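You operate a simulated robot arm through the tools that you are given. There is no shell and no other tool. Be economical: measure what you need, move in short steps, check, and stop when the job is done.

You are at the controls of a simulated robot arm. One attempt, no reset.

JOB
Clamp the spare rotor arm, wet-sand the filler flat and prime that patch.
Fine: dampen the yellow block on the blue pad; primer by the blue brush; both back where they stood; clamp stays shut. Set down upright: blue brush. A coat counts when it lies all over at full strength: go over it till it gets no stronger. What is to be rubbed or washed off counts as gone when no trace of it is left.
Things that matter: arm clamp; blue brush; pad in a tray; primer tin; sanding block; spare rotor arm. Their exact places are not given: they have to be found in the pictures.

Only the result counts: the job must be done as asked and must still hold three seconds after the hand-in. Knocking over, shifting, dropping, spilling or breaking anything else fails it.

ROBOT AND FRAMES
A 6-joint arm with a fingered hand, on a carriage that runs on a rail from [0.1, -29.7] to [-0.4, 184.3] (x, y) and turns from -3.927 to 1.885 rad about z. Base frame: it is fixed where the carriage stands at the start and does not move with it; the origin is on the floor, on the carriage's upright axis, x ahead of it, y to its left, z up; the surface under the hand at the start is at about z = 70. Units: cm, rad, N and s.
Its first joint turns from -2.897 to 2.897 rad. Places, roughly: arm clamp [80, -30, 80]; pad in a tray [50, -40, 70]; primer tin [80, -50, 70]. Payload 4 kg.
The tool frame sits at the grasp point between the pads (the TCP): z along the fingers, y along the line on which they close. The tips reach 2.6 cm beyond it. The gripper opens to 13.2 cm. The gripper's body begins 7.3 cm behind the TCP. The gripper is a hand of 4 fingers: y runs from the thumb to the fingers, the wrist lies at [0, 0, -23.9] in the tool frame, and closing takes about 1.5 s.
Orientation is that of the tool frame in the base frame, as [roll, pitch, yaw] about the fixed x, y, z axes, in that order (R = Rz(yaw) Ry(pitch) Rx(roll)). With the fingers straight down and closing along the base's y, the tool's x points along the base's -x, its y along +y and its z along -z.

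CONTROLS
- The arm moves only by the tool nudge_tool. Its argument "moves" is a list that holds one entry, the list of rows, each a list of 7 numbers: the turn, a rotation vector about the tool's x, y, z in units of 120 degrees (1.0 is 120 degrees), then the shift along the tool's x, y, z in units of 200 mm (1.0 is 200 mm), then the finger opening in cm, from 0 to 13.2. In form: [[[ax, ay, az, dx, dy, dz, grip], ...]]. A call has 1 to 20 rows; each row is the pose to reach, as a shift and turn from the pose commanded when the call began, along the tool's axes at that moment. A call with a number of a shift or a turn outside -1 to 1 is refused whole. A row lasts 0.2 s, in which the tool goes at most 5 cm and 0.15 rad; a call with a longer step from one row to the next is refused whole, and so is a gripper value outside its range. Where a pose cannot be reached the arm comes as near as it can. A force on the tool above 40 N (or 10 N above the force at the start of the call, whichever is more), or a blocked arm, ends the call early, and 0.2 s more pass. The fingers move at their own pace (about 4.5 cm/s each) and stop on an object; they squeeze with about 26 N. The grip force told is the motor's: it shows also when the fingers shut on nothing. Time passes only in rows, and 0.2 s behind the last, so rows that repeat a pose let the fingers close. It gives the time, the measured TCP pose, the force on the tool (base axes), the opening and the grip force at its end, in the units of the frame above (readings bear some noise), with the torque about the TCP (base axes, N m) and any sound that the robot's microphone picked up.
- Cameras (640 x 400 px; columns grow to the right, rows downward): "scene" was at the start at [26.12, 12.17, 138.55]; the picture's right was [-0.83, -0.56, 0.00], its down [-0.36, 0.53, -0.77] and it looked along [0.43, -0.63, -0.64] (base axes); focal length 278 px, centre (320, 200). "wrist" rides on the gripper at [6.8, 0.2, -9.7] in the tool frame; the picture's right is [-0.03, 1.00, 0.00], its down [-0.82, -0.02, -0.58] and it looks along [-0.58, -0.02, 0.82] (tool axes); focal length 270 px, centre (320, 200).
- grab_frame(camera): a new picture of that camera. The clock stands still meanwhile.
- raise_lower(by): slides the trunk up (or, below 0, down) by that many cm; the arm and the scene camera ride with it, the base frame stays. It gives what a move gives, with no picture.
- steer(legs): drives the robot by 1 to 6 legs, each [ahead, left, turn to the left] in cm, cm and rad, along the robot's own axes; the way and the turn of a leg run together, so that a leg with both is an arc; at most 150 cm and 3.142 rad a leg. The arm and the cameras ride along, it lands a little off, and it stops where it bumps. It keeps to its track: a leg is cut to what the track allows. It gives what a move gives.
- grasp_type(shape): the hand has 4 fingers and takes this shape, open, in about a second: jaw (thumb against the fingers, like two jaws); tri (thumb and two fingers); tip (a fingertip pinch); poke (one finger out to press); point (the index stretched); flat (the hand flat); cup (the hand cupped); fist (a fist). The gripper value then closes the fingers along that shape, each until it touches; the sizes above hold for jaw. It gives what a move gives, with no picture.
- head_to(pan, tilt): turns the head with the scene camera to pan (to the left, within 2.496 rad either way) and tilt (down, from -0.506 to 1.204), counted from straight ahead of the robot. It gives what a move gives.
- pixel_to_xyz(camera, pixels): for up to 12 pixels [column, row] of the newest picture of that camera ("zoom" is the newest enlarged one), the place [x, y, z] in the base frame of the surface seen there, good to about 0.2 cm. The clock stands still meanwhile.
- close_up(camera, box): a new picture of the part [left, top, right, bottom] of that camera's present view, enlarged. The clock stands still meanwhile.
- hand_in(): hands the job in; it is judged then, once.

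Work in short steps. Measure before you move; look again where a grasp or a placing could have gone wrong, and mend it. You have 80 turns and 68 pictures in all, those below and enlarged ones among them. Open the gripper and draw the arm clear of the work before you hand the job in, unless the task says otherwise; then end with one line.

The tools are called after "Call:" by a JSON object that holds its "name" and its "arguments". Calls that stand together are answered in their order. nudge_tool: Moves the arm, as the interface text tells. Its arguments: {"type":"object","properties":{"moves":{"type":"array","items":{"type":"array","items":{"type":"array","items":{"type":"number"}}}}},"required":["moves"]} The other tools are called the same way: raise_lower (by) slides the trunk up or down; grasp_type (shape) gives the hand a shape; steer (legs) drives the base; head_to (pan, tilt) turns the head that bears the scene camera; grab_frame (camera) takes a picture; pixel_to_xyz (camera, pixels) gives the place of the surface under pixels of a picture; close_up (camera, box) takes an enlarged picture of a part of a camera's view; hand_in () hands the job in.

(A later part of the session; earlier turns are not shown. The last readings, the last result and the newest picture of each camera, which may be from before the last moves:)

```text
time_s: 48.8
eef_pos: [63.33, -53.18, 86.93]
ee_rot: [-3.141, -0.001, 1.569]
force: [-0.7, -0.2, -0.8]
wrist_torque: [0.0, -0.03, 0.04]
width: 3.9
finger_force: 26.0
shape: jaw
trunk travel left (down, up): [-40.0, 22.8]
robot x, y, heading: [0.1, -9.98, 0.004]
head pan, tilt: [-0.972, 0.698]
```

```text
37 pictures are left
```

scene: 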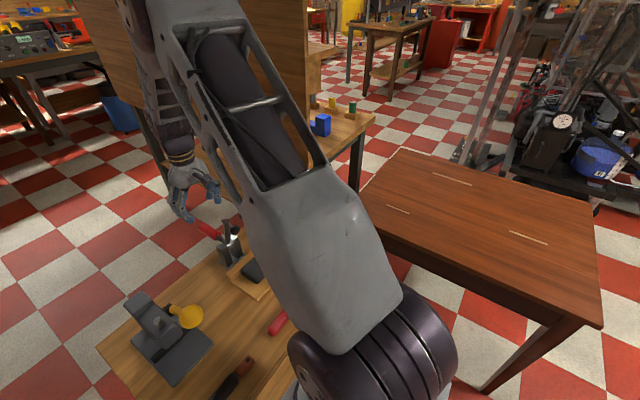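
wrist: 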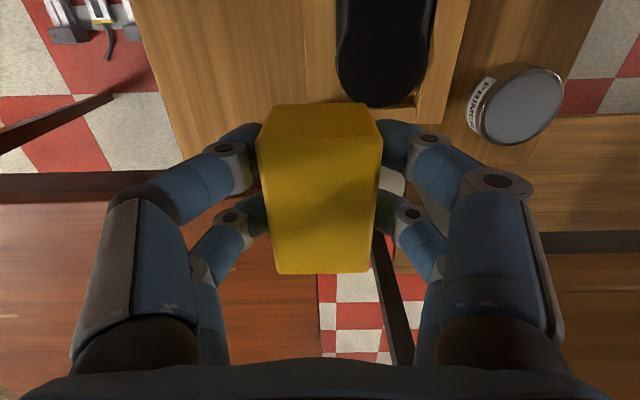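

The patch is out of the wrist's view here; I shift toward +y and back in x, rising, to see it.

Call:
{"name": "nudge_tool", "arguments": {"moves": [[[0, 0, 0, 0.2, -0.1, -0.05, 3], [0, 0, 0, 0.4, -0.2, -0.1, 3], [0, 0, 0, 0.6, -0.3, -0.2, 3], [0, 0, 0, 0.8, -0.35, -0.3, 3], [0, 0, 0, 0.95, -0.35, -0.4, 3], [0, 0, 0, 0.95, -0.35, -0.4, 3]]]}}

Call:
{"name": "grab_frame", "arguments": {"camera": "wrist"}}

Call:
{"name": "close_up", "arguments": {"camera": "wrist", "box": [390, 0, 590, 160]}}

```text
time_s: 50.1
eef_pos: [56.41, -34.04, 94.8]
ee_rot: [3.141, 0.002, 1.569]
force: [-0.2, 0.4, -0.8]
wrist_torque: [0.01, -0.02, 0.0]
width: 3.92
finger_force: 25.6
shape: jaw
trunk travel left (down, up): [-40.0, 22.8]
robot x, y, heading: [-0.07, -9.77, 0.003]
head pan, tilt: [-0.972, 0.698]
```

```text
36 pictures are left
```

wrist: 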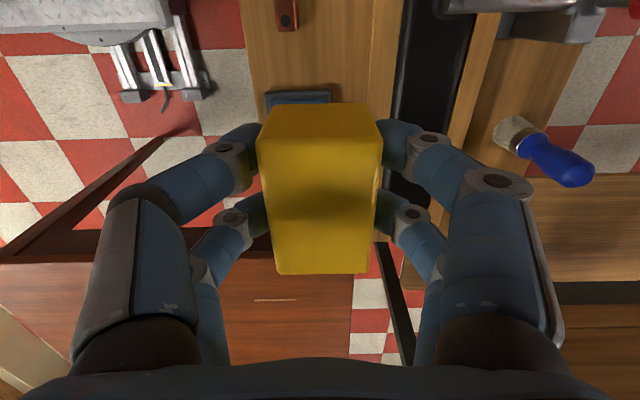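

```text
2.50 times, centred on (490, 80) of wrist
```

zoom: 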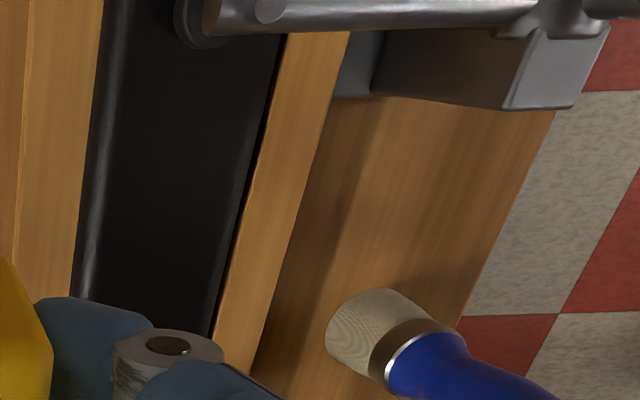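

Clean from the clamp leftwards as far as seen. On the way back with the block I pause at (53.6,-44) to check the rest.

Call:
{"name": "nudge_tool", "arguments": {"moves": [[[0, 0, 0, -0.15, -0.07, 0.1, 3], [0, 0, 0, -0.3, -0.14, 0.2, 3], [0, 0, 0, -0.45, -0.14, 0.35, 3], [0, 0, 0, -0.5, -0.14, 0.5, 3], [0, 0, 0, -0.5, -0.14, 0.5, 3]]]}}

Call:
{"name": "close_up", "arguments": {"camera": "wrist", "box": [400, 0, 640, 200]}}

```text
time_s: 51.4
eef_pos: [53.41, -44.11, 85.01]
ee_rot: [-3.14, 0.001, 1.569]
force: [-0.4, 0.2, -0.8]
wrist_torque: [0.01, 0.02, 0.02]
width: 3.94
finger_force: 25.8
shape: jaw
trunk travel left (down, up): [-40.0, 22.8]
robot x, y, heading: [0.26, -9.82, 0.0]
head pan, tilt: [-0.972, 0.698]
```

```text
2.00 times, centred on (520, 100) of wrist
```

zoom: 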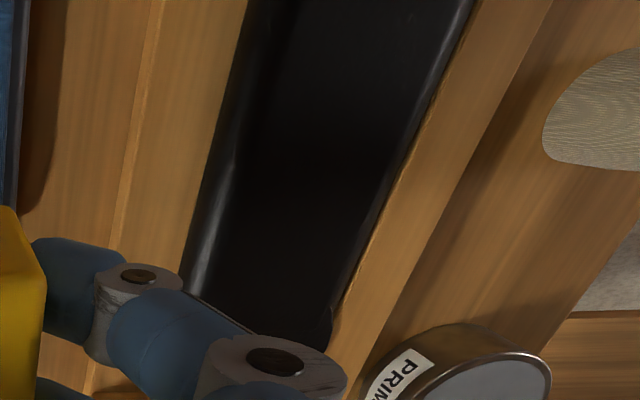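

Filler is gone everywhere. I put the block back at its spot (53.54,-53.99).

Call:
{"name": "nudge_tool", "arguments": {"moves": [[[0, 0, 0, -0.2, 0.007, 0.05, 3], [0, 0, 0, -0.4, 0.007, 0.15, 3], [0, 0, 0, -0.494, 0.007, 0.3, 3], [0, 0, 0, -0.494, 0.007, 0.42, 3], [0, 0, 0, -0.494, 0.007, 0.52, 3], [0, 0, 0, -0.494, 0.007, 0.56, 3], [0, 0, 0, -0.494, 0.007, 0.573, 3], [0, 0, 0, -0.494, 0.007, 0.58, 3], [0, 0, 0, -0.494, 0.007, 0.58, 3]]]}}

```text
time_s: 53.4
eef_pos: [53.61, -53.85, 73.32]
ee_rot: [3.14, 0.001, 1.57]
force: [1.0, 0.4, 8.2]
wrist_torque: [0.06, 0.02, 0.0]
width: 3.92
finger_force: 25.6
shape: jaw
trunk travel left (down, up): [-40.0, 22.8]
robot x, y, heading: [-0.1, -10.14, 0.002]
head pan, tilt: [-0.972, 0.698]
```

Contact (8 N) on the table. I release slowly and rise.

Call:
{"name": "nudge_tool", "arguments": {"moves": [[[0, 0, 0, 0, 0, 0, 4.5], [0, 0, 0, 0, 0, 0, 6], [0, 0, 0, 0, 0, 0, 8], [0, 0, 0, 0, 0, 0, 8], [0, 0, 0, 0, 0, -0.2, 8], [0, 0, 0, 0, 0, -0.4, 8], [0, 0, 0, 0, 0, -0.65, 8], [0, 0, 0, 0, 0, -0.9, 8], [0, 0, 0, 0, 0, -1.0, 8], [0, 0, 0, 0, 0, -1.0, 8]]]}}

Call:
{"name": "grab_frame", "arguments": {"camera": "wrist"}}

Call:
{"name": "pixel_to_xyz", "arguments": {"camera": "wrist", "pixels": [[304, 78], [343, 77], [344, 136], [306, 138]]}}

```text
time_s: 55.5
eef_pos: [53.61, -53.94, 93.43]
ee_rot: [-3.141, -0.001, 1.569]
force: [-0.1, 0.3, 0.0]
wrist_torque: [0.01, -0.05, 0.01]
width: 7.99
finger_force: 0.0
shape: jaw
trunk travel left (down, up): [-40.0, 22.8]
robot x, y, heading: [-0.08, -9.72, 0.003]
head pan, tilt: [-0.972, 0.698]
```

```text
33 pictures are left
```

wrist: 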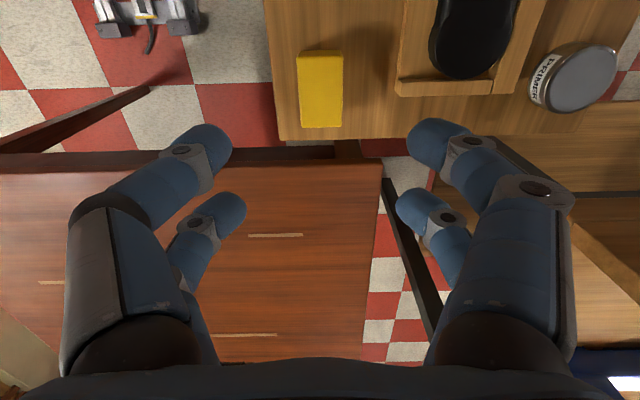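

```text
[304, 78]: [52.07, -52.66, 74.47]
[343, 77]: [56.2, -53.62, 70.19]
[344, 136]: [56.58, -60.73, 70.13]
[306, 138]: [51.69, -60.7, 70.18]
```

Block is back. Next the brush: I carry the open hand over (80,-40.2) with z≈99 and look.

Call:
{"name": "nudge_tool", "arguments": {"moves": [[[0, 0, 0, 0.1, 0.1, -0.1, 8], [0, 0, 0, 0.2, 0.3, -0.2, 8], [0, 0, 0, 0.3, 0.5, -0.28, 8], [0, 0, 0, 0.4, 0.7, -0.28, 8], [0, 0, 0, 0.45, 0.85, -0.28, 8], [0, 0, 0, 0.45, 0.85, -0.28, 8]]]}}

Call:
{"name": "nudge_tool", "arguments": {"moves": [[[0, 0, 0, 0.08, 0.2, 0, 8], [0, 0, 0, 0.16, 0.35, 0, 8], [0, 0, 0, 0.238, 0.47, 0, 8], [0, 0, 0, 0.238, 0.47, 0, 8]]]}}

Call:
{"name": "grab_frame", "arguments": {"camera": "wrist"}}

```text
time_s: 57.0
eef_pos: [70.5, -44.97, 98.96]
ee_rot: [3.14, 0.0, 1.568]
force: [0.4, 0.4, 0.1]
wrist_torque: [0.01, 0.01, -0.01]
width: 7.95
finger_force: 0.0
shape: jaw
trunk travel left (down, up): [-40.0, 22.8]
robot x, y, heading: [-0.06, -9.96, -0.001]
head pan, tilt: [-0.972, 0.698]
```

```text
time_s: 58.0
eef_pos: [80.1, -40.11, 98.71]
ee_rot: [3.141, 0.0, 1.57]
force: [0.4, -0.8, -0.2]
wrist_torque: [0.01, 0.04, 0.01]
width: 7.97
finger_force: 0.1
shape: jaw
trunk travel left (down, up): [-40.0, 22.8]
robot x, y, heading: [-0.15, -10.18, 0.004]
head pan, tilt: [-0.972, 0.698]
```

```text
32 pictures are left
```

wrist: 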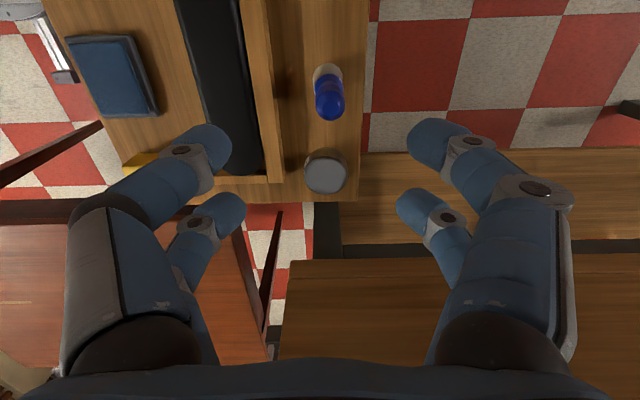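

Brush top at (330,105), tin at (326,173). I measure and zoom.

Call:
{"name": "pixel_to_xyz", "arguments": {"camera": "wrist", "pixels": [[330, 108], [330, 98], [318, 90], [341, 92], [328, 70], [316, 70], [341, 70], [326, 172], [309, 172], [346, 172], [326, 155], [326, 190]]}}

Call:
{"name": "close_up", "arguments": {"camera": "wrist", "box": [270, 50, 390, 200]}}

```text
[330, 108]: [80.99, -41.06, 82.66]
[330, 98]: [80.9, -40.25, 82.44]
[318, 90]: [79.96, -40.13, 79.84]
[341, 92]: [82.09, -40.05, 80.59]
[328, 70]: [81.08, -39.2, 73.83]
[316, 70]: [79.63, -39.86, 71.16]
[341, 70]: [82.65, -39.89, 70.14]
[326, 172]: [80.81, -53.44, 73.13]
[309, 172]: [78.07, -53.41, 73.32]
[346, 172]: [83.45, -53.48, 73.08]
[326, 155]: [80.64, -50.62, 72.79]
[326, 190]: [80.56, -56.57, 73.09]
```

```text
2.67 times, centred on (330, 125) of wrist
```

zoom: 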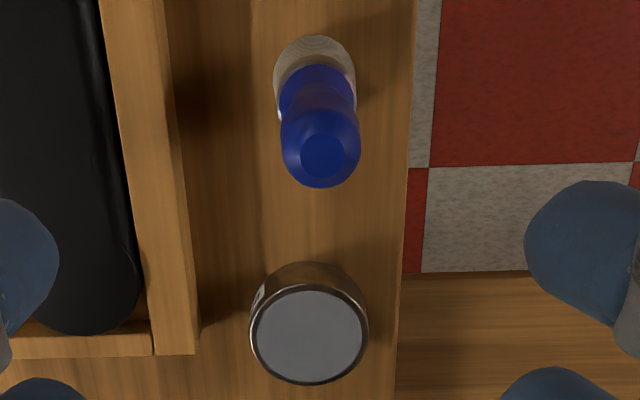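

Brush axis ≈(81.0,-40.5), top 82.7; tin centre ≈(80.75,-53.5), surface 73.1. I descend around the handle to z≈80.3 and close.

Call:
{"name": "nudge_tool", "arguments": {"moves": [[[0, 0, 0, -0.02, 0.045, 0.1, 8], [0, 0, 0, -0.02, 0.045, 0.3, 8], [0, 0, 0, -0.02, 0.045, 0.5, 8], [0, 0, 0, -0.02, 0.045, 0.7, 8], [0, 0, 0, -0.02, 0.045, 0.83, 8], [0, 0, 0, -0.02, 0.045, 0.92, 8], [0, 0, 0, -0.02, 0.045, 0.92, 7], [0, 0, 0, -0.02, 0.045, 0.92, 5], [0, 0, 0, -0.02, 0.045, 0.92, 4]]]}}

Call:
{"name": "grab_frame", "arguments": {"camera": "wrist"}}

```text
time_s: 60.0
eef_pos: [80.87, -40.77, 80.35]
ee_rot: [3.14, -0.001, 1.569]
force: [-0.7, -0.4, 0.6]
wrist_torque: [0.01, 0.0, 0.05]
width: 4.03
finger_force: 0.0
shape: jaw
trunk travel left (down, up): [-40.0, 22.8]
robot x, y, heading: [0.35, -10.13, -0.003]
head pan, tilt: [-0.972, 0.698]
```

```text
30 pictures are left
```

wrist: 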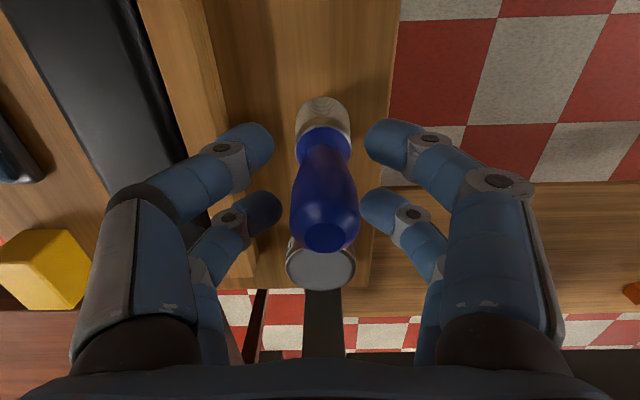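

The handle is centred between the fingers. I close on it.

Call:
{"name": "nudge_tool", "arguments": {"moves": [[[0, 0, 0, 0.01, 0.006, 0, 3], [0, 0, 0, 0.01, 0.006, 0, 2], [0, 0, 0, 0.01, 0.006, 0, 1], [0, 0, 0, 0.01, 0.006, 0, 0.5], [0, 0, 0, 0.01, 0.006, 0, 0.5], [0, 0, 0, 0.01, 0.006, 0, 0.5]]]}}

Call:
{"name": "grab_frame", "arguments": {"camera": "wrist"}}

```text
time_s: 61.4
eef_pos: [81.06, -40.49, 80.36]
ee_rot: [3.141, 0.001, 1.568]
force: [-0.4, -0.8, 3.1]
wrist_torque: [-0.06, 0.01, 0.02]
width: 0.65
finger_force: 0.1
shape: jaw
trunk travel left (down, up): [-40.0, 22.8]
robot x, y, heading: [0.01, -10.1, 0.004]
head pan, tilt: [-0.972, 0.698]
```

```text
29 pictures are left
```

wrist: 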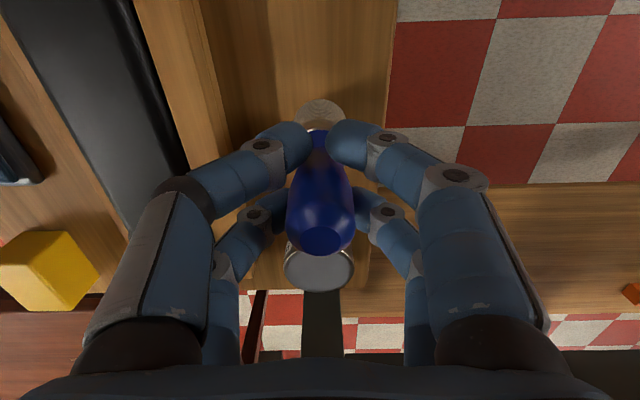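

Fingers wrap the handle without force yet; I close fully.

Call:
{"name": "nudge_tool", "arguments": {"moves": [[[0, 0, 0, 0, 0, 0, 0], [0, 0, 0, 0, 0, 0, 0], [0, 0, 0, 0, 0, 0, 0], [0, 0, 0, 0, 0, 0, 0]]]}}

Call:
{"name": "close_up", "arguments": {"camera": "wrist", "box": [200, 80, 440, 300]}}

```text
time_s: 62.4
eef_pos: [81.02, -40.56, 80.37]
ee_rot: [3.141, 0.001, 1.569]
force: [-1.1, 0.4, -0.6]
wrist_torque: [-0.03, 0.0, 0.0]
width: 0.0
finger_force: 26.6
shape: jaw
trunk travel left (down, up): [-40.0, 22.8]
robot x, y, heading: [0.37, -10.36, 0.002]
head pan, tilt: [-0.972, 0.698]
```

```text
1.82 times, centred on (320, 190) of wrist
```

zoom: 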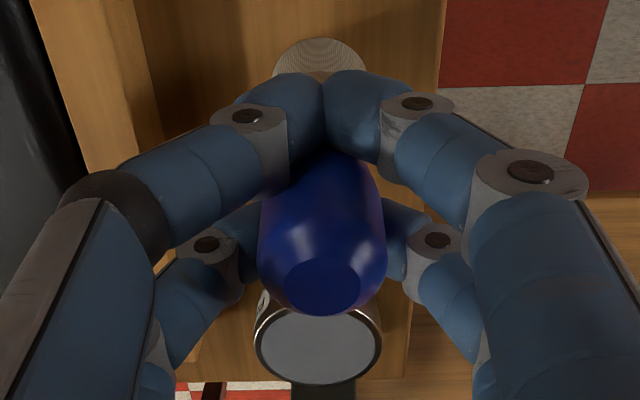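

The finger pairs closed past each other around the neck, only caging the brush. I open, lift 10 cm and switch to the three-finger grip.

Call:
{"name": "nudge_tool", "arguments": {"moves": [[[0, 0, 0, 0, 0, 0, 2], [0, 0, 0, 0, 0, 0, 4], [0, 0, 0, 0, 0, 0, 6], [0, 0, 0, 0, 0, 0, 8], [0, 0, 0, 0, 0, 0, 8], [0, 0, 0, 0, 0, -0.15, 8], [0, 0, 0, 0, 0, -0.35, 8], [0, 0, 0, 0, 0, -0.5, 8], [0, 0, 0, 0, 0, -0.5, 8]]]}}

Call:
{"name": "grasp_type", "arguments": {"shape": "tri"}}

Call:
{"name": "grab_frame", "arguments": {"camera": "wrist"}}

```text
time_s: 64.3
eef_pos: [81.03, -40.6, 90.49]
ee_rot: [3.141, 0.0, 1.57]
force: [0.4, 0.3, -0.2]
wrist_torque: [-0.03, -0.01, 0.03]
width: 7.93
finger_force: 0.1
shape: jaw
trunk travel left (down, up): [-40.0, 22.8]
robot x, y, heading: [0.12, -9.94, 0.001]
head pan, tilt: [-0.972, 0.698]
```

```text
time_s: 65.2
eef_pos: [81.13, -40.47, 90.42]
ee_rot: [-3.141, 0.0, 1.57]
force: [-0.7, 0.0, -0.2]
wrist_torque: [0.0, 0.0, 0.02]
width: 13.2
finger_force: 0.1
shape: tri
trunk travel left (down, up): [-40.0, 22.8]
robot x, y, heading: [-0.12, -10.02, 0.003]
head pan, tilt: [-0.972, 0.698]
```

```text
27 pictures are left
```

wrist: 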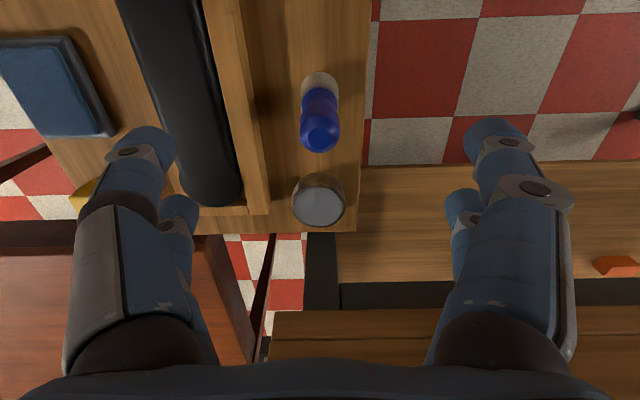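

I test how "tri" closes here in the air above the brush.

Call:
{"name": "nudge_tool", "arguments": {"moves": [[[0, 0, 0, 0, 0, 0, 9], [0, 0, 0, 0, 0, 0, 6], [0, 0, 0, 0, 0, 0, 4], [0, 0, 0, 0, 0, 0, 2], [0, 0, 0, 0, 0, 0, 2], [0, 0, 0, 0, 0, 0, 2], [0, 0, 0, 0, 0, 0, 2]]]}}

Call:
{"name": "grab_frame", "arguments": {"camera": "wrist"}}

```text
time_s: 66.8
eef_pos: [81.19, -40.57, 90.57]
ee_rot: [3.141, 0.0, 1.57]
force: [0.0, 0.7, -0.1]
wrist_torque: [0.02, -0.03, -0.01]
width: 2.03
finger_force: 0.1
shape: tri
trunk travel left (down, up): [-40.0, 22.8]
robot x, y, heading: [-0.5, -9.61, 0.004]
head pan, tilt: [-0.972, 0.698]
```

```text
26 pictures are left
```

wrist: 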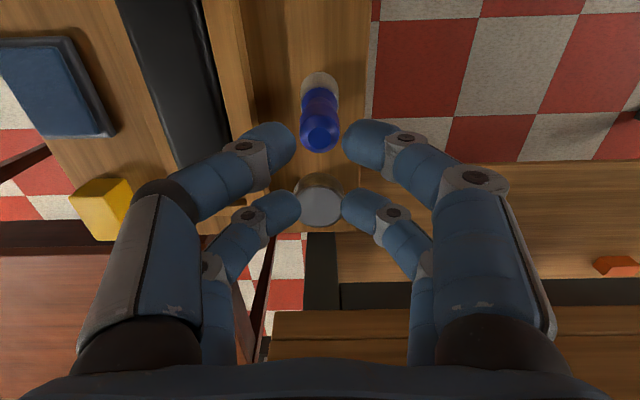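

"tri" closes just like the jaw. I try "tip" to see whether it gives a central pinch.

Call:
{"name": "grasp_type", "arguments": {"shape": "tip"}}

Call:
{"name": "nudge_tool", "arguments": {"moves": [[[0, 0, 0, 0, 0, 0, 9], [0, 0, 0, 0, 0, 0, 6], [0, 0, 0, 0, 0, 0, 4], [0, 0, 0, 0, 0, 0, 2.5], [0, 0, 0, 0, 0, 0, 2.5], [0, 0, 0, 0, 0, 0, 2.5], [0, 0, 0, 0, 0, 0, 2.5]]]}}

Call:
{"name": "grab_frame", "arguments": {"camera": "wrist"}}

```text
time_s: 67.8
eef_pos: [81.16, -40.5, 90.46]
ee_rot: [-3.141, 0.001, 1.568]
force: [0.3, 0.8, 0.2]
wrist_torque: [0.0, 0.03, -0.03]
width: 13.18
finger_force: 0.0
shape: tip
trunk travel left (down, up): [-40.0, 22.8]
robot x, y, heading: [-0.28, -10.07, 0.007]
head pan, tilt: [-0.972, 0.698]
```

```text
time_s: 69.3
eef_pos: [81.12, -40.45, 90.44]
ee_rot: [3.139, 0.0, 1.569]
force: [-0.5, 0.2, -0.1]
wrist_torque: [0.01, 0.03, 0.0]
width: 2.55
finger_force: 0.0
shape: tip
trunk travel left (down, up): [-40.0, 22.8]
robot x, y, heading: [-0.13, -10.38, 0.003]
head pan, tilt: [-0.972, 0.698]
```

```text
25 pictures are left
```

wrist: 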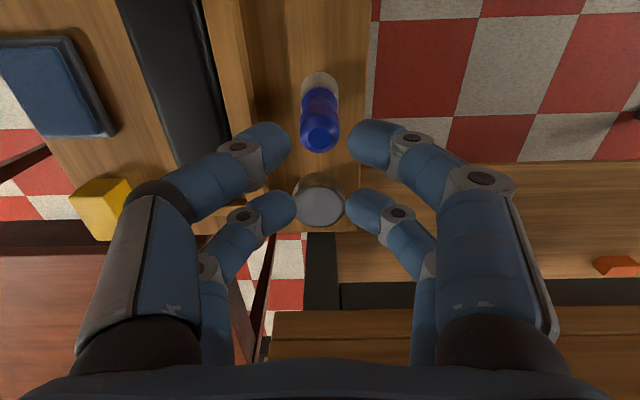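

Same geometry again: two finger pairs about ±1.75 cm off centre. I go back to jaw and shift 1.75 cm in -y so that the camera-side pair pinches the handle squarely.

Call:
{"name": "grasp_type", "arguments": {"shape": "jaw"}}

Call:
{"name": "nudge_tool", "arguments": {"moves": [[[0, 0, 0, -0.089, -0.004, 0, 10], [0, 0, 0, -0.089, -0.004, 0.1, 8], [0, 0, 0, -0.089, -0.004, 0.25, 8], [0, 0, 0, -0.089, -0.004, 0.4, 8], [0, 0, 0, -0.089, -0.004, 0.505, 8], [0, 0, 0, -0.089, -0.004, 0.505, 6], [0, 0, 0, -0.089, -0.004, 0.505, 4], [0, 0, 0, -0.089, -0.004, 0.505, 3], [0, 0, 0, -0.089, -0.004, 0.505, 2], [0, 0, 0, -0.089, -0.004, 0.505, 1], [0, 0, 0, -0.089, -0.004, 0.505, 1], [0, 0, 0, -0.089, -0.004, 0.505, 1]]]}}

Call:
{"name": "grab_frame", "arguments": {"camera": "wrist"}}

```text
time_s: 70.2
eef_pos: [81.16, -40.66, 90.51]
ee_rot: [3.141, 0.001, 1.569]
force: [-0.5, 1.3, -0.4]
wrist_torque: [0.0, 0.02, -0.03]
width: 13.23
finger_force: 0.0
shape: jaw
trunk travel left (down, up): [-40.0, 22.8]
robot x, y, heading: [0.43, -9.92, 0.001]
head pan, tilt: [-0.972, 0.698]
```

```text
time_s: 72.8
eef_pos: [81.14, -42.2, 80.25]
ee_rot: [-3.14, 0.001, 1.569]
force: [0.7, 0.4, -0.6]
wrist_torque: [0.0, -0.01, 0.01]
width: 1.11
finger_force: 26.0
shape: jaw
trunk travel left (down, up): [-40.0, 22.8]
robot x, y, heading: [0.25, -9.85, 0.002]
head pan, tilt: [-0.972, 0.698]
```

```text
24 pictures are left
```

wrist: 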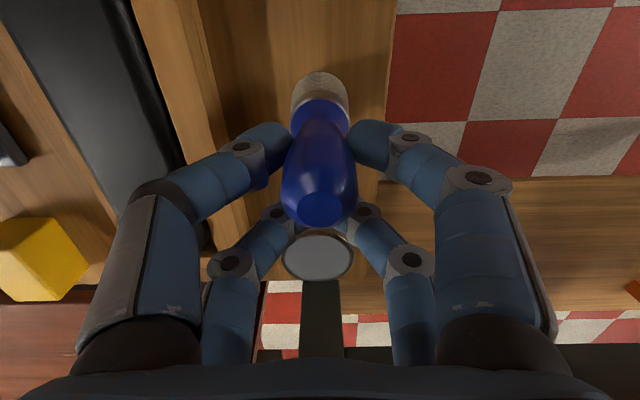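

The near pair now pinches the handle (force 26 N). I lift 4 cm and check it hangs straight.

Call:
{"name": "nudge_tool", "arguments": {"moves": [[[0, 0, 0, 0, 0, 0, 0], [0, 0, 0, 0, 0, -0.07, 0], [0, 0, 0, 0, 0, -0.14, 0], [0, 0, 0, 0, 0, -0.2, 0], [0, 0, 0, 0, 0, -0.2, 0]]]}}

Call:
{"name": "grab_frame", "arguments": {"camera": "wrist"}}

```text
time_s: 74.0
eef_pos: [81.04, -42.23, 84.37]
ee_rot: [-3.141, 0.0, 1.567]
force: [0.4, -1.1, -0.7]
wrist_torque: [0.04, 0.0, -0.02]
width: 1.1
finger_force: 25.8
shape: jaw
trunk travel left (down, up): [-40.0, 22.8]
robot x, y, heading: [0.38, -10.02, -0.002]
head pan, tilt: [-0.972, 0.698]
```

```text
23 pictures are left
```

wrist: 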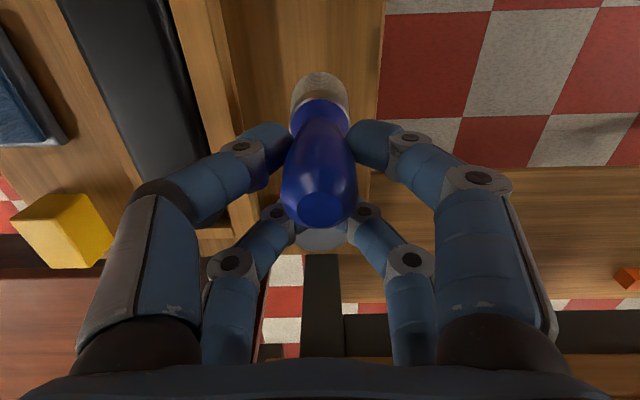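

Held rigidly and straight. I carry it over the tin (bristle axis to (80.75,-53.5)) and dip slowly.

Call:
{"name": "nudge_tool", "arguments": {"moves": [[[0, 0, 0, 0, 0, -0.1, 0], [0, 0, 0, -0.1, 0, -0.17, 0], [0, 0, 0, -0.3, -0.01, -0.17, 0], [0, 0, 0, -0.5, -0.01, -0.17, 0], [0, 0, 0, -0.65, -0.01, -0.17, 0], [0, 0, 0, -0.65, -0.01, -0.17, 0], [0, 0, 0, -0.65, -0.01, -0.1, 0], [0, 0, 0, -0.65, -0.01, -0.02, 0], [0, 0, 0, -0.65, -0.01, 0.03, 0], [0, 0, 0, -0.65, -0.01, 0.045, 0], [0, 0, 0, -0.65, -0.01, 0.045, 0]]]}}

Call:
{"name": "grab_frame", "arguments": {"camera": "wrist"}}

```text
time_s: 76.5
eef_pos: [80.7, -55.22, 83.34]
ee_rot: [3.141, 0.0, 1.569]
force: [0.2, 0.0, -1.4]
wrist_torque: [-0.04, 0.02, 0.01]
width: 1.1
finger_force: 26.1
shape: jaw
trunk travel left (down, up): [-40.0, 22.8]
robot x, y, heading: [0.04, -10.01, 0.001]
head pan, tilt: [-0.972, 0.698]
```

```text
22 pictures are left
```

wrist: 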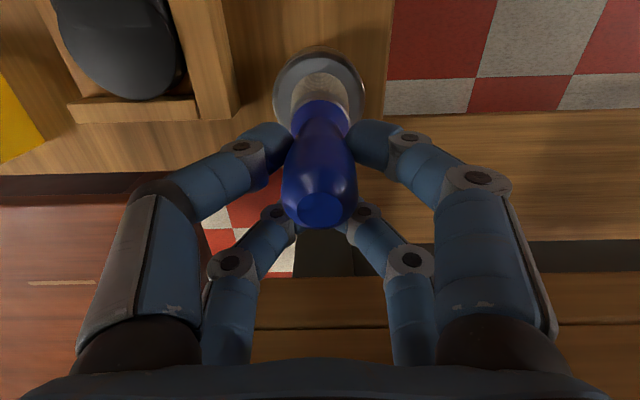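

Bristles are centred over the tin. I dip about 1.2 cm deeper slowly, then raise.

Call:
{"name": "nudge_tool", "arguments": {"moves": [[[0, 0, 0, 0, 0, 0.015, 0], [0, 0, 0, 0, 0, 0.03, 0], [0, 0, 0, 0, 0, 0.045, 0], [0, 0, 0, 0, 0, 0.055, 0], [0, 0, 0, 0, 0, 0.055, 0], [0, 0, 0, 0, 0, 0.055, 0]]]}}

Call:
{"name": "nudge_tool", "arguments": {"moves": [[[0, 0, 0, 0, 0, -0.1, 0], [0, 0, 0, 0, 0, -0.25, 0], [0, 0, 0, 0, 0, -0.3, 0], [0, 0, 0, 0, 0, -0.3, 0]]]}}

Call:
{"name": "grab_frame", "arguments": {"camera": "wrist"}}

```text
time_s: 77.5
eef_pos: [81.05, -55.37, 82.88]
ee_rot: [3.136, 0.004, 1.568]
force: [-2.1, 2.6, 19.2]
wrist_torque: [0.32, 0.16, -0.01]
width: 1.43
finger_force: 26.7
shape: jaw
trunk travel left (down, up): [-40.0, 22.8]
robot x, y, heading: [-0.0, -9.89, -0.002]
head pan, tilt: [-0.972, 0.698]
stopped in row 4: the force on the tool passed its limit at 42 N (the readings are from after the stop); the commanded pose is now the measured one
```

```text
time_s: 78.5
eef_pos: [80.74, -55.38, 88.54]
ee_rot: [3.14, 0.001, 1.569]
force: [-0.3, 0.5, -1.5]
wrist_torque: [0.02, -0.01, 0.04]
width: 1.23
finger_force: 25.7
shape: jaw
trunk travel left (down, up): [-40.0, 22.8]
robot x, y, heading: [0.18, -10.39, 0.005]
head pan, tilt: [-0.972, 0.698]
```

```text
21 pictures are left
```

wrist: 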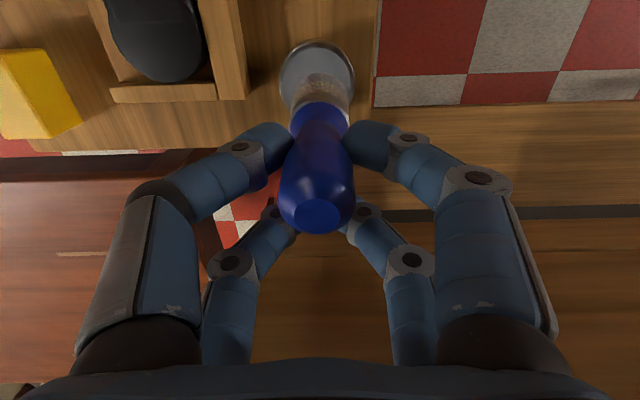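

Bristles look grey: loaded. Surface met at TCP ≈82.9. I carry the brush over the patch corner (65.6,-42.5), staying 1 cm above.

Call:
{"name": "nudge_tool", "arguments": {"moves": [[[0, 0, 0, 0.14, -0.188, 0, 0], [0, 0, 0, 0.28, -0.376, 0, 0], [0, 0, 0, 0.42, -0.564, 0, 0], [0, 0, 0, 0.559, -0.752, 0, 0], [0, 0, 0, 0.559, -0.752, 0.08, 0], [0, 0, 0, 0.559, -0.752, 0.16, 0], [0, 0, 0, 0.559, -0.752, 0.2, 0], [0, 0, 0, 0.559, -0.752, 0.22, 0], [0, 0, 0, 0.559, -0.752, 0.22, 0]]]}}

Call:
{"name": "grab_frame", "arguments": {"camera": "wrist"}}

```text
time_s: 80.5
eef_pos: [65.89, -44.1, 84.02]
ee_rot: [3.14, 0.002, 1.57]
force: [-0.2, -0.7, -0.8]
wrist_torque: [-0.03, 0.0, 0.02]
width: 1.23
finger_force: 26.5
shape: jaw
trunk travel left (down, up): [-40.0, 22.8]
robot x, y, heading: [-0.17, -10.34, 0.001]
head pan, tilt: [-0.972, 0.698]
```

```text
20 pictures are left
```

wrist: 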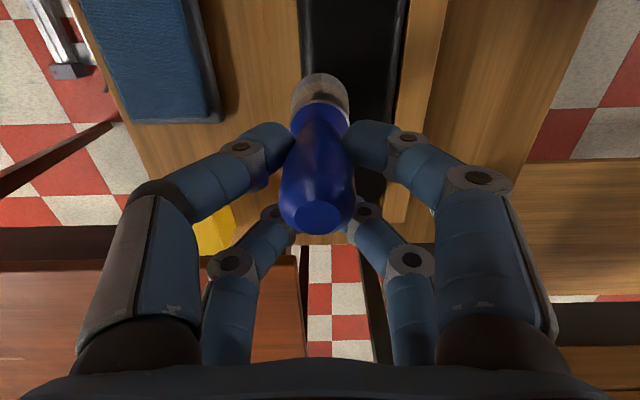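

The brush is at the near edge of the rotor arm, just above it. I lower in 1 mm steps for contact.

Call:
{"name": "nudge_tool", "arguments": {"moves": [[[0, 0, 0, 0, 0.01, 0.005, 0], [0, 0, 0, 0, 0.01, 0.01, 0], [0, 0, 0, 0, 0.01, 0.013, 0], [0, 0, 0, 0, 0.01, 0.013, 0]]]}}

```text
time_s: 81.5
eef_pos: [66.17, -44.09, 83.86]
ee_rot: [3.14, 0.001, 1.569]
force: [-0.7, 0.0, -0.4]
wrist_torque: [-0.05, 0.0, -0.04]
width: 1.2
finger_force: 25.7
shape: jaw
trunk travel left (down, up): [-40.0, 22.8]
robot x, y, heading: [-0.16, -10.21, -0.001]
head pan, tilt: [-0.972, 0.698]
```

No contact yet; 1.5 mm more.

Call:
{"name": "nudge_tool", "arguments": {"moves": [[[0, 0, 0, 0, 0, 0.004, 0], [0, 0, 0, 0, 0, 0.008, 0], [0, 0, 0, 0, 0, 0.008, 0]]]}}

```text
time_s: 82.2
eef_pos: [66.11, -44.06, 83.79]
ee_rot: [3.141, 0.002, 1.569]
force: [0.0, 0.3, -0.8]
wrist_torque: [-0.03, 0.04, 0.03]
width: 1.2
finger_force: 26.2
shape: jaw
trunk travel left (down, up): [-40.0, 22.8]
robot x, y, heading: [0.11, -9.92, 0.002]
head pan, tilt: [-0.972, 0.698]
```

Call:
{"name": "nudge_tool", "arguments": {"moves": [[[0, 0, 0, 0, 0, 0.004, 0], [0, 0, 0, 0, 0, 0.008, 0], [0, 0, 0, 0, 0, 0.012, 0], [0, 0, 0, 0, 0, 0.012, 0]]]}}

```text
time_s: 83.2
eef_pos: [66.01, -44.2, 83.7]
ee_rot: [3.137, 0.0, 1.57]
force: [0.1, 5.8, 19.6]
wrist_torque: [0.4, 0.02, -0.01]
width: 1.23
finger_force: 26.2
shape: jaw
trunk travel left (down, up): [-40.0, 22.8]
robot x, y, heading: [0.09, -10.34, 0.004]
head pan, tilt: [-0.972, 0.698]
```

Contact at 20 N. I ease 0.6 mm and stroke four lanes along y across the patch.

Call:
{"name": "nudge_tool", "arguments": {"moves": [[[0, 0, 0, 0.13, 0, -0.003, 0], [0, 0, 0, 0.26, 0, -0.003, 0], [0, 0, 0, 0.39, 0, -0.003, 0], [0, 0, 0, 0.51, 0, -0.003, 0], [0, 0, 0, 0.51, 0.075, -0.003, 0], [0, 0, 0, 0.38, 0.075, -0.003, 0], [0, 0, 0, 0.25, 0.075, -0.003, 0], [0, 0, 0, 0.12, 0.075, -0.003, 0], [0, 0, 0, -0.02, 0.075, -0.003, 0], [0, 0, 0, -0.02, 0.15, -0.003, 0], [0, 0, 0, 0.12, 0.15, -0.003, 0], [0, 0, 0, 0.25, 0.15, -0.003, 0], [0, 0, 0, 0.38, 0.15, -0.003, 0], [0, 0, 0, 0.51, 0.15, -0.003, 0], [0, 0, 0, 0.51, 0.2, -0.003, 0], [0, 0, 0, 0.38, 0.2, -0.003, 0], [0, 0, 0, 0.25, 0.2, -0.003, 0], [0, 0, 0, 0.12, 0.2, -0.003, 0], [0, 0, 0, -0.02, 0.2, -0.003, 0]]]}}

Call:
{"name": "grab_frame", "arguments": {"camera": "wrist"}}

```text
time_s: 87.2
eef_pos: [69.95, -44.5, 83.54]
ee_rot: [3.14, 0.002, 1.569]
force: [0.2, 0.0, -0.9]
wrist_torque: [-0.02, 0.0, -0.04]
width: 0.7
finger_force: 26.5
shape: jaw
trunk travel left (down, up): [-40.0, 22.8]
robot x, y, heading: [0.22, -9.62, 0.004]
head pan, tilt: [-0.972, 0.698]
```

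```text
19 pictures are left
```

wrist: 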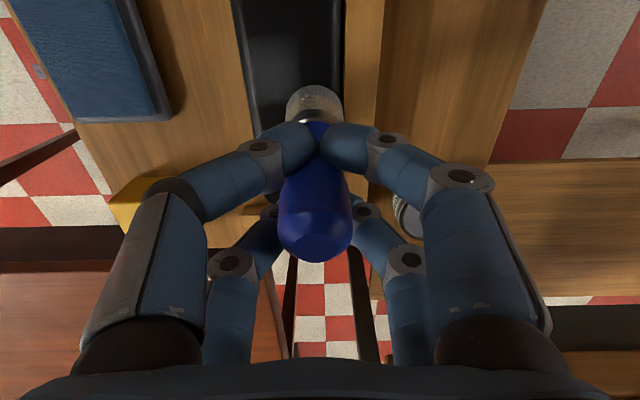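

The brush has slipped within the hand toward the gap between the finger pairs. I zoom in to check paint and brush posture.

Call:
{"name": "close_up", "arguments": {"camera": "wrist", "box": [220, 0, 420, 270]}}

Call:
{"name": "pixel_to_xyz", "arguments": {"camera": "wrist", "pixels": [[313, 250], [315, 215], [315, 95], [290, 105], [340, 105], [315, 130]]}}

Call:
{"name": "grab_frame", "arguments": {"camera": "scene"}}

```text
1.48 times, centred on (320, 135) of wrist
```

zoom: 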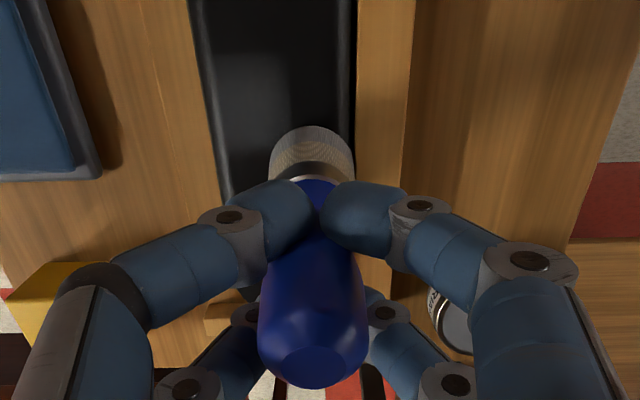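

```text
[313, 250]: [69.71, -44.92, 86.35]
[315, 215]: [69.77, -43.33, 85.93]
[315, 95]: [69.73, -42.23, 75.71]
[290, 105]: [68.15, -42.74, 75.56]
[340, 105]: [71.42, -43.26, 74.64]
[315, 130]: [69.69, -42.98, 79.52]
```

```text
17 pictures are left
```

scene: 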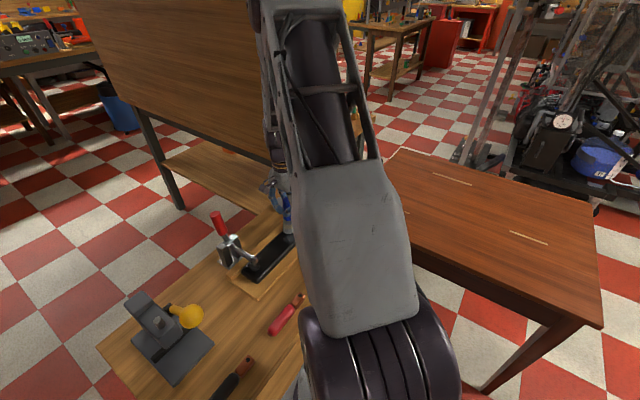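

The brush stands upright but sits between the finger pairs now (grip width 0.7). I lift 4 cm to see whether it comes along rigidly.

Call:
{"name": "nudge_tool", "arguments": {"moves": [[[0, 0, 0, 0, 0, -0.05, 0], [0, 0, 0, 0, 0, -0.1, 0], [0, 0, 0, 0, 0, -0.2, 0], [0, 0, 0, 0, 0, -0.2, 0]]]}}

Call:
{"name": "grab_frame", "arguments": {"camera": "wrist"}}

```text
time_s: 88.2
eef_pos: [70.17, -44.6, 87.58]
ee_rot: [3.137, 0.001, 1.569]
force: [0.5, 0.3, -1.1]
wrist_torque: [-0.05, 0.0, 0.02]
width: 0.69
finger_force: 26.2
shape: jaw
trunk travel left (down, up): [-40.0, 22.8]
robot x, y, heading: [-0.14, -10.32, 0.001]
head pan, tilt: [-0.972, 0.698]
```

```text
16 pictures are left
```

wrist: 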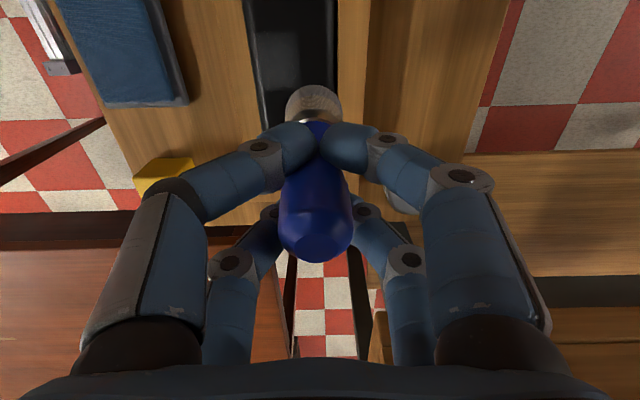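

It rises rigidly: a firm four-finger hold. I zoom in on the arm surface to judge the coat.

Call:
{"name": "close_up", "arguments": {"camera": "wrist", "box": [230, 0, 360, 130]}}

```text
3.08 times, centred on (295, 65) of wrist
```

zoom: 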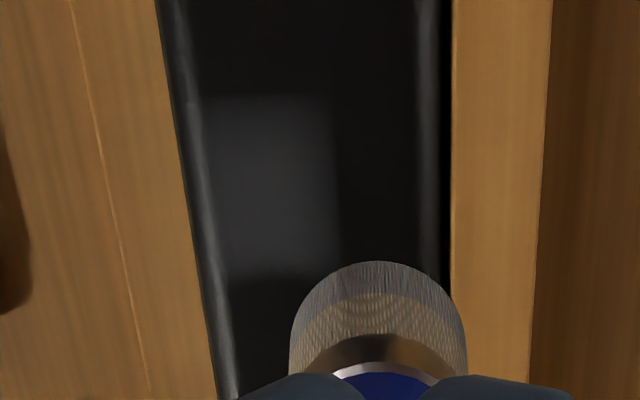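

A faint grey coat exists on part of the patch; it builds up gradually. I measure its edges.

Call:
{"name": "pixel_to_xyz", "arguments": {"camera": "zoom", "pixels": [[215, 96], [330, 96], [225, 275], [340, 250], [425, 96], [170, 20], [430, 20], [375, 265], [290, 330], [465, 330]]}}

```text
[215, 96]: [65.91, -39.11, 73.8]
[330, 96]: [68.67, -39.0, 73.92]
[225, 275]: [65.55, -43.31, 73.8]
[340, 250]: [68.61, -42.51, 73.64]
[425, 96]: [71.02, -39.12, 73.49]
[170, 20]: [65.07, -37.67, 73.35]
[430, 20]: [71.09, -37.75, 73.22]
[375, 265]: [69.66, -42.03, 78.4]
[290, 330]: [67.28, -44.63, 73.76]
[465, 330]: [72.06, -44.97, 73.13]
```

I lower onto the patch again with the new hold (bottom ≈ TCP−9.9) and stroke lanes along y.

Call:
{"name": "nudge_tool", "arguments": {"moves": [[[0, 0, 0, 0.07, -0.1, 0.08, 0], [0, 0, 0, 0.07, -0.163, 0.17, 0], [0, 0, 0, 0.07, -0.163, 0.2, 0], [0, 0, 0, 0.07, -0.163, 0.206, 0], [0, 0, 0, 0.18, -0.163, 0.206, 0], [0, 0, 0, 0.28, -0.163, 0.206, 0], [0, 0, 0, 0.38, -0.163, 0.206, 0], [0, 0, 0, 0.495, -0.163, 0.206, 0], [0, 0, 0, 0.495, -0.085, 0.206, 0], [0, 0, 0, 0.38, -0.085, 0.206, 0], [0, 0, 0, 0.28, -0.085, 0.206, 0], [0, 0, 0, 0.18, -0.085, 0.206, 0], [0, 0, 0, 0.07, -0.085, 0.206, 0], [0, 0, 0, 0.07, -0.005, 0.206, 0], [0, 0, 0, 0.18, -0.005, 0.206, 0], [0, 0, 0, 0.28, -0.005, 0.206, 0], [0, 0, 0, 0.38, -0.005, 0.206, 0], [0, 0, 0, 0.495, -0.005, 0.206, 0]]]}}

Call:
{"name": "grab_frame", "arguments": {"camera": "wrist"}}

```text
time_s: 92.0
eef_pos: [70.02, -34.48, 83.56]
ee_rot: [3.138, 0.001, 1.569]
force: [0.6, 0.1, -0.7]
wrist_torque: [-0.01, -0.02, -0.01]
width: 0.65
finger_force: 26.4
shape: jaw
trunk travel left (down, up): [-40.0, 22.8]
robot x, y, heading: [-0.11, -9.89, -0.0]
head pan, tilt: [-0.972, 0.698]
```

```text
14 pictures are left
```

wrist: 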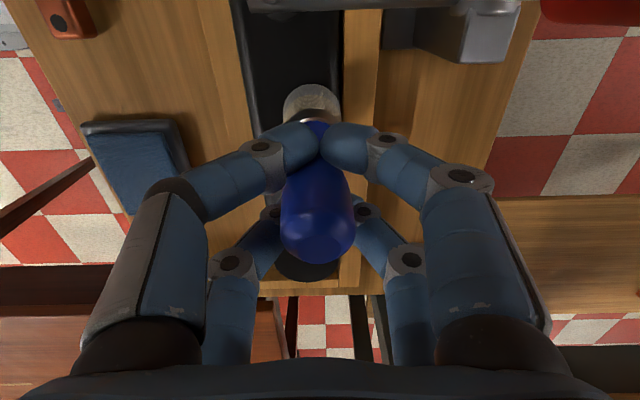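

No contact at this depth; I lower another 2 mm in small steps.

Call:
{"name": "nudge_tool", "arguments": {"moves": [[[0, 0, 0, 0, 0, 0.004, 0], [0, 0, 0, 0, 0, 0.008, 0], [0, 0, 0, 0, 0, 0.012, 0], [0, 0, 0, 0, 0, 0.012, 0]]]}}

```text
time_s: 93.0
eef_pos: [70.13, -34.6, 83.29]
ee_rot: [3.139, 0.002, 1.57]
force: [-1.6, 2.0, 21.5]
wrist_torque: [0.01, 0.09, 0.05]
width: 0.69
finger_force: 26.0
shape: jaw
trunk travel left (down, up): [-40.0, 22.8]
robot x, y, heading: [-0.12, -9.98, 0.004]
head pan, tilt: [-0.972, 0.698]
```

Contact 21 N. I stroke the lanes now at this depth, covering y −42.8 to −33.

Call:
{"name": "nudge_tool", "arguments": {"moves": [[[0, 0, 0, 0.02, 0.01, -0.001, 0], [0, 0, 0, -0.1, 0.01, -0.001, 0], [0, 0, 0, -0.22, 0.01, -0.001, 0], [0, 0, 0, -0.34, 0.01, -0.001, 0], [0, 0, 0, -0.46, 0.01, -0.001, 0], [0, 0, 0, -0.46, -0.07, -0.001, 0], [0, 0, 0, -0.34, -0.07, -0.001, 0], [0, 0, 0, -0.22, -0.07, -0.001, 0], [0, 0, 0, -0.1, -0.07, -0.001, 0], [0, 0, 0, 0.02, -0.07, -0.001, 0], [0, 0, 0, 0.02, -0.15, -0.001, 0], [0, 0, 0, -0.1, -0.15, -0.001, 0], [0, 0, 0, -0.22, -0.15, -0.001, 0], [0, 0, 0, -0.34, -0.15, -0.001, 0], [0, 0, 0, -0.46, -0.15, -0.001, 0], [0, 0, 0, -0.46, -0.15, -0.001, 0]]]}}

Call:
{"name": "grab_frame", "arguments": {"camera": "wrist"}}

```text
time_s: 96.5
eef_pos: [67.05, -43.59, 83.3]
ee_rot: [3.138, 0.002, 1.568]
force: [0.0, 5.8, 16.2]
wrist_torque: [0.46, -0.07, 0.0]
width: 0.62
finger_force: 25.4
shape: jaw
trunk travel left (down, up): [-40.0, 22.8]
robot x, y, heading: [0.23, -9.69, 0.001]
head pan, tilt: [-0.972, 0.698]
```

```text
13 pictures are left
```

wrist: 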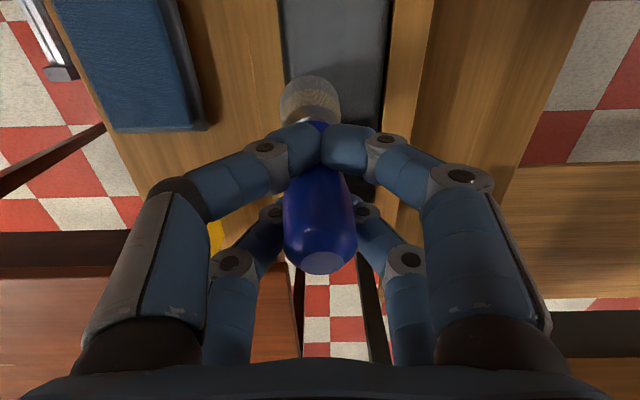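

The coat now shows clearly grey across the patch. I go over it again with the lanes in reverse and extra end coverage.

Call:
{"name": "nudge_tool", "arguments": {"moves": [[[0, 0, 0, -0.01, -0.03, 0, 0], [0, 0, 0, 0.12, -0.03, 0, 0], [0, 0, 0, 0.25, -0.03, 0, 0], [0, 0, 0, 0.38, -0.03, 0, 0], [0, 0, 0, 0.51, -0.03, 0, 0], [0, 0, 0, 0.51, 0.03, 0, 0], [0, 0, 0, 0.38, 0.03, 0, 0], [0, 0, 0, 0.25, 0.03, 0, 0], [0, 0, 0, 0.12, 0.03, 0, 0], [0, 0, 0, -0.01, 0.03, 0, 0], [0, 0, 0, -0.01, 0.1, 0, 0], [0, 0, 0, 0.12, 0.1, 0, 0], [0, 0, 0, 0.25, 0.1, 0, 0], [0, 0, 0, 0.38, 0.1, 0, 0], [0, 0, 0, 0.51, 0.1, 0, 0], [0, 0, 0, 0.51, 0.17, 0, 0], [0, 0, 0, 0.38, 0.17, 0, 0], [0, 0, 0, 0.25, 0.17, 0, 0], [0, 0, 0, 0.12, 0.17, 0, 0], [0, 0, 0, -0.01, 0.17, 0, 0]]]}}

Call:
{"name": "nudge_tool", "arguments": {"moves": [[[0, 0, 0, 0.12, 0, 0, 0], [0, 0, 0, 0.25, 0, 0, 0], [0, 0, 0, 0.38, 0, 0, 0], [0, 0, 0, 0.52, 0, 0, 0], [0, 0, 0, 0.52, -0.06, 0, 0], [0, 0, 0, 0.38, -0.06, 0, 0], [0, 0, 0, 0.25, -0.06, 0, 0], [0, 0, 0, 0.12, -0.06, 0, 0], [0, 0, 0, -0.01, -0.06, 0, 0], [0, 0, 0, -0.01, -0.13, 0, 0], [0, 0, 0, 0.12, -0.13, 0, 0], [0, 0, 0, 0.25, -0.13, 0, 0], [0, 0, 0, 0.38, -0.13, 0, 0], [0, 0, 0, 0.52, -0.13, 0, 0], [0, 0, 0, 0.52, -0.2, 0, 0], [0, 0, 0, 0.38, -0.2, 0, 0], [0, 0, 0, 0.25, -0.2, 0, 0], [0, 0, 0, 0.12, -0.2, 0, 0], [0, 0, 0, -0.01, -0.2, 0, 0]]]}}

Call:
{"name": "grab_frame", "arguments": {"camera": "wrist"}}

```text
time_s: 100.7
eef_pos: [70.3, -44.18, 83.33]
ee_rot: [3.14, 0.002, 1.568]
force: [0.8, 0.2, -1.1]
wrist_torque: [-0.05, -0.01, 0.03]
width: 0.6
finger_force: 25.9
shape: jaw
trunk travel left (down, up): [-40.0, 22.8]
robot x, y, heading: [-0.3, -10.14, 0.005]
head pan, tilt: [-0.972, 0.698]
```

```text
time_s: 104.7
eef_pos: [66.4, -44.25, 83.03]
ee_rot: [3.14, -0.001, 1.572]
force: [-0.5, 0.2, 1.2]
wrist_torque: [0.01, 0.03, 0.04]
width: 0.63
finger_force: 26.3
shape: jaw
trunk travel left (down, up): [-40.0, 22.8]
robot x, y, heading: [0.25, -9.72, 0.002]
head pan, tilt: [-0.972, 0.698]
```

```text
12 pictures are left
```

wrist: 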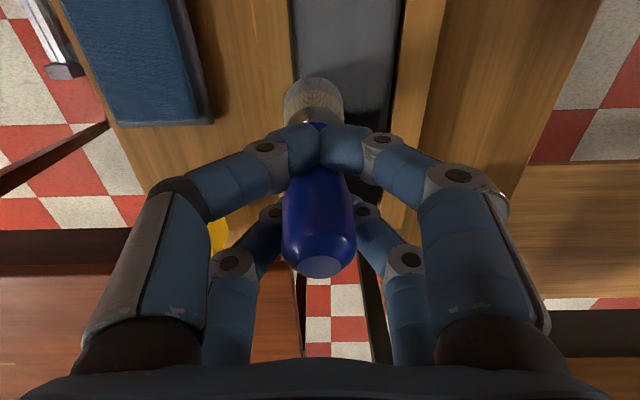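

Coat is stronger. I lift and shift aside to view the whole patch.

Call:
{"name": "nudge_tool", "arguments": {"moves": [[[0, 0, 0, 0, 0, -0.15, 0], [0, 0, 0, 0.05, -0.1, -0.3, 0], [0, 0, 0, 0.15, -0.3, -0.4, 0], [0, 0, 0, 0.25, -0.5, -0.5, 0], [0, 0, 0, 0.25, -0.6, -0.5, 0], [0, 0, 0, 0.25, -0.6, -0.5, 0]]]}}

Call:
{"name": "close_up", "arguments": {"camera": "wrist", "box": [380, 0, 580, 200]}}

```text
time_s: 106.0
eef_pos: [54.3, -39.15, 93.25]
ee_rot: [3.141, 0.002, 1.569]
force: [0.5, 0.1, -0.9]
wrist_torque: [0.01, 0.02, -0.01]
width: 0.65
finger_force: 25.6
shape: jaw
trunk travel left (down, up): [-40.0, 22.8]
robot x, y, heading: [-0.17, -10.11, 0.003]
head pan, tilt: [-0.972, 0.698]
```

```text
2.00 times, centred on (480, 100) of wrist
```

zoom: 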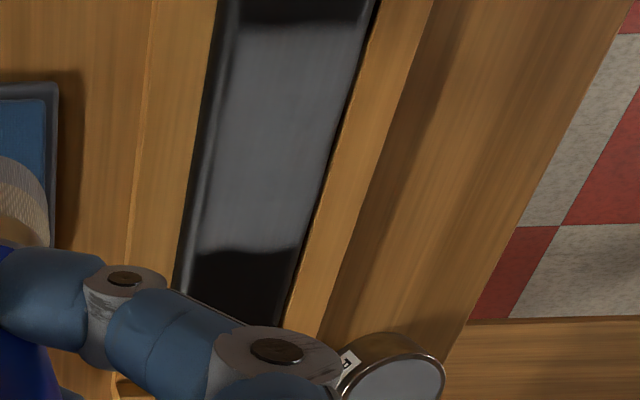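

Coverage looks even. I measure its borders against the former filler area.

Call:
{"name": "pixel_to_xyz", "arguments": {"camera": "zoom", "pixels": [[215, 252], [250, 250], [290, 245], [240, 14], [300, 15], [345, 30], [195, 180], [305, 220], [225, 60], [335, 90]]}}

```text
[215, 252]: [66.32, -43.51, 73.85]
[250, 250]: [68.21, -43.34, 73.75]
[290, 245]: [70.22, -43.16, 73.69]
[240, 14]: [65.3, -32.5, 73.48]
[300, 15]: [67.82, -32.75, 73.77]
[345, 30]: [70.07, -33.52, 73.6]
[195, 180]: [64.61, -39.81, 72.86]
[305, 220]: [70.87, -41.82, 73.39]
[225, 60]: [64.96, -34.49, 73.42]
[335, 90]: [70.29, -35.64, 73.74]
```

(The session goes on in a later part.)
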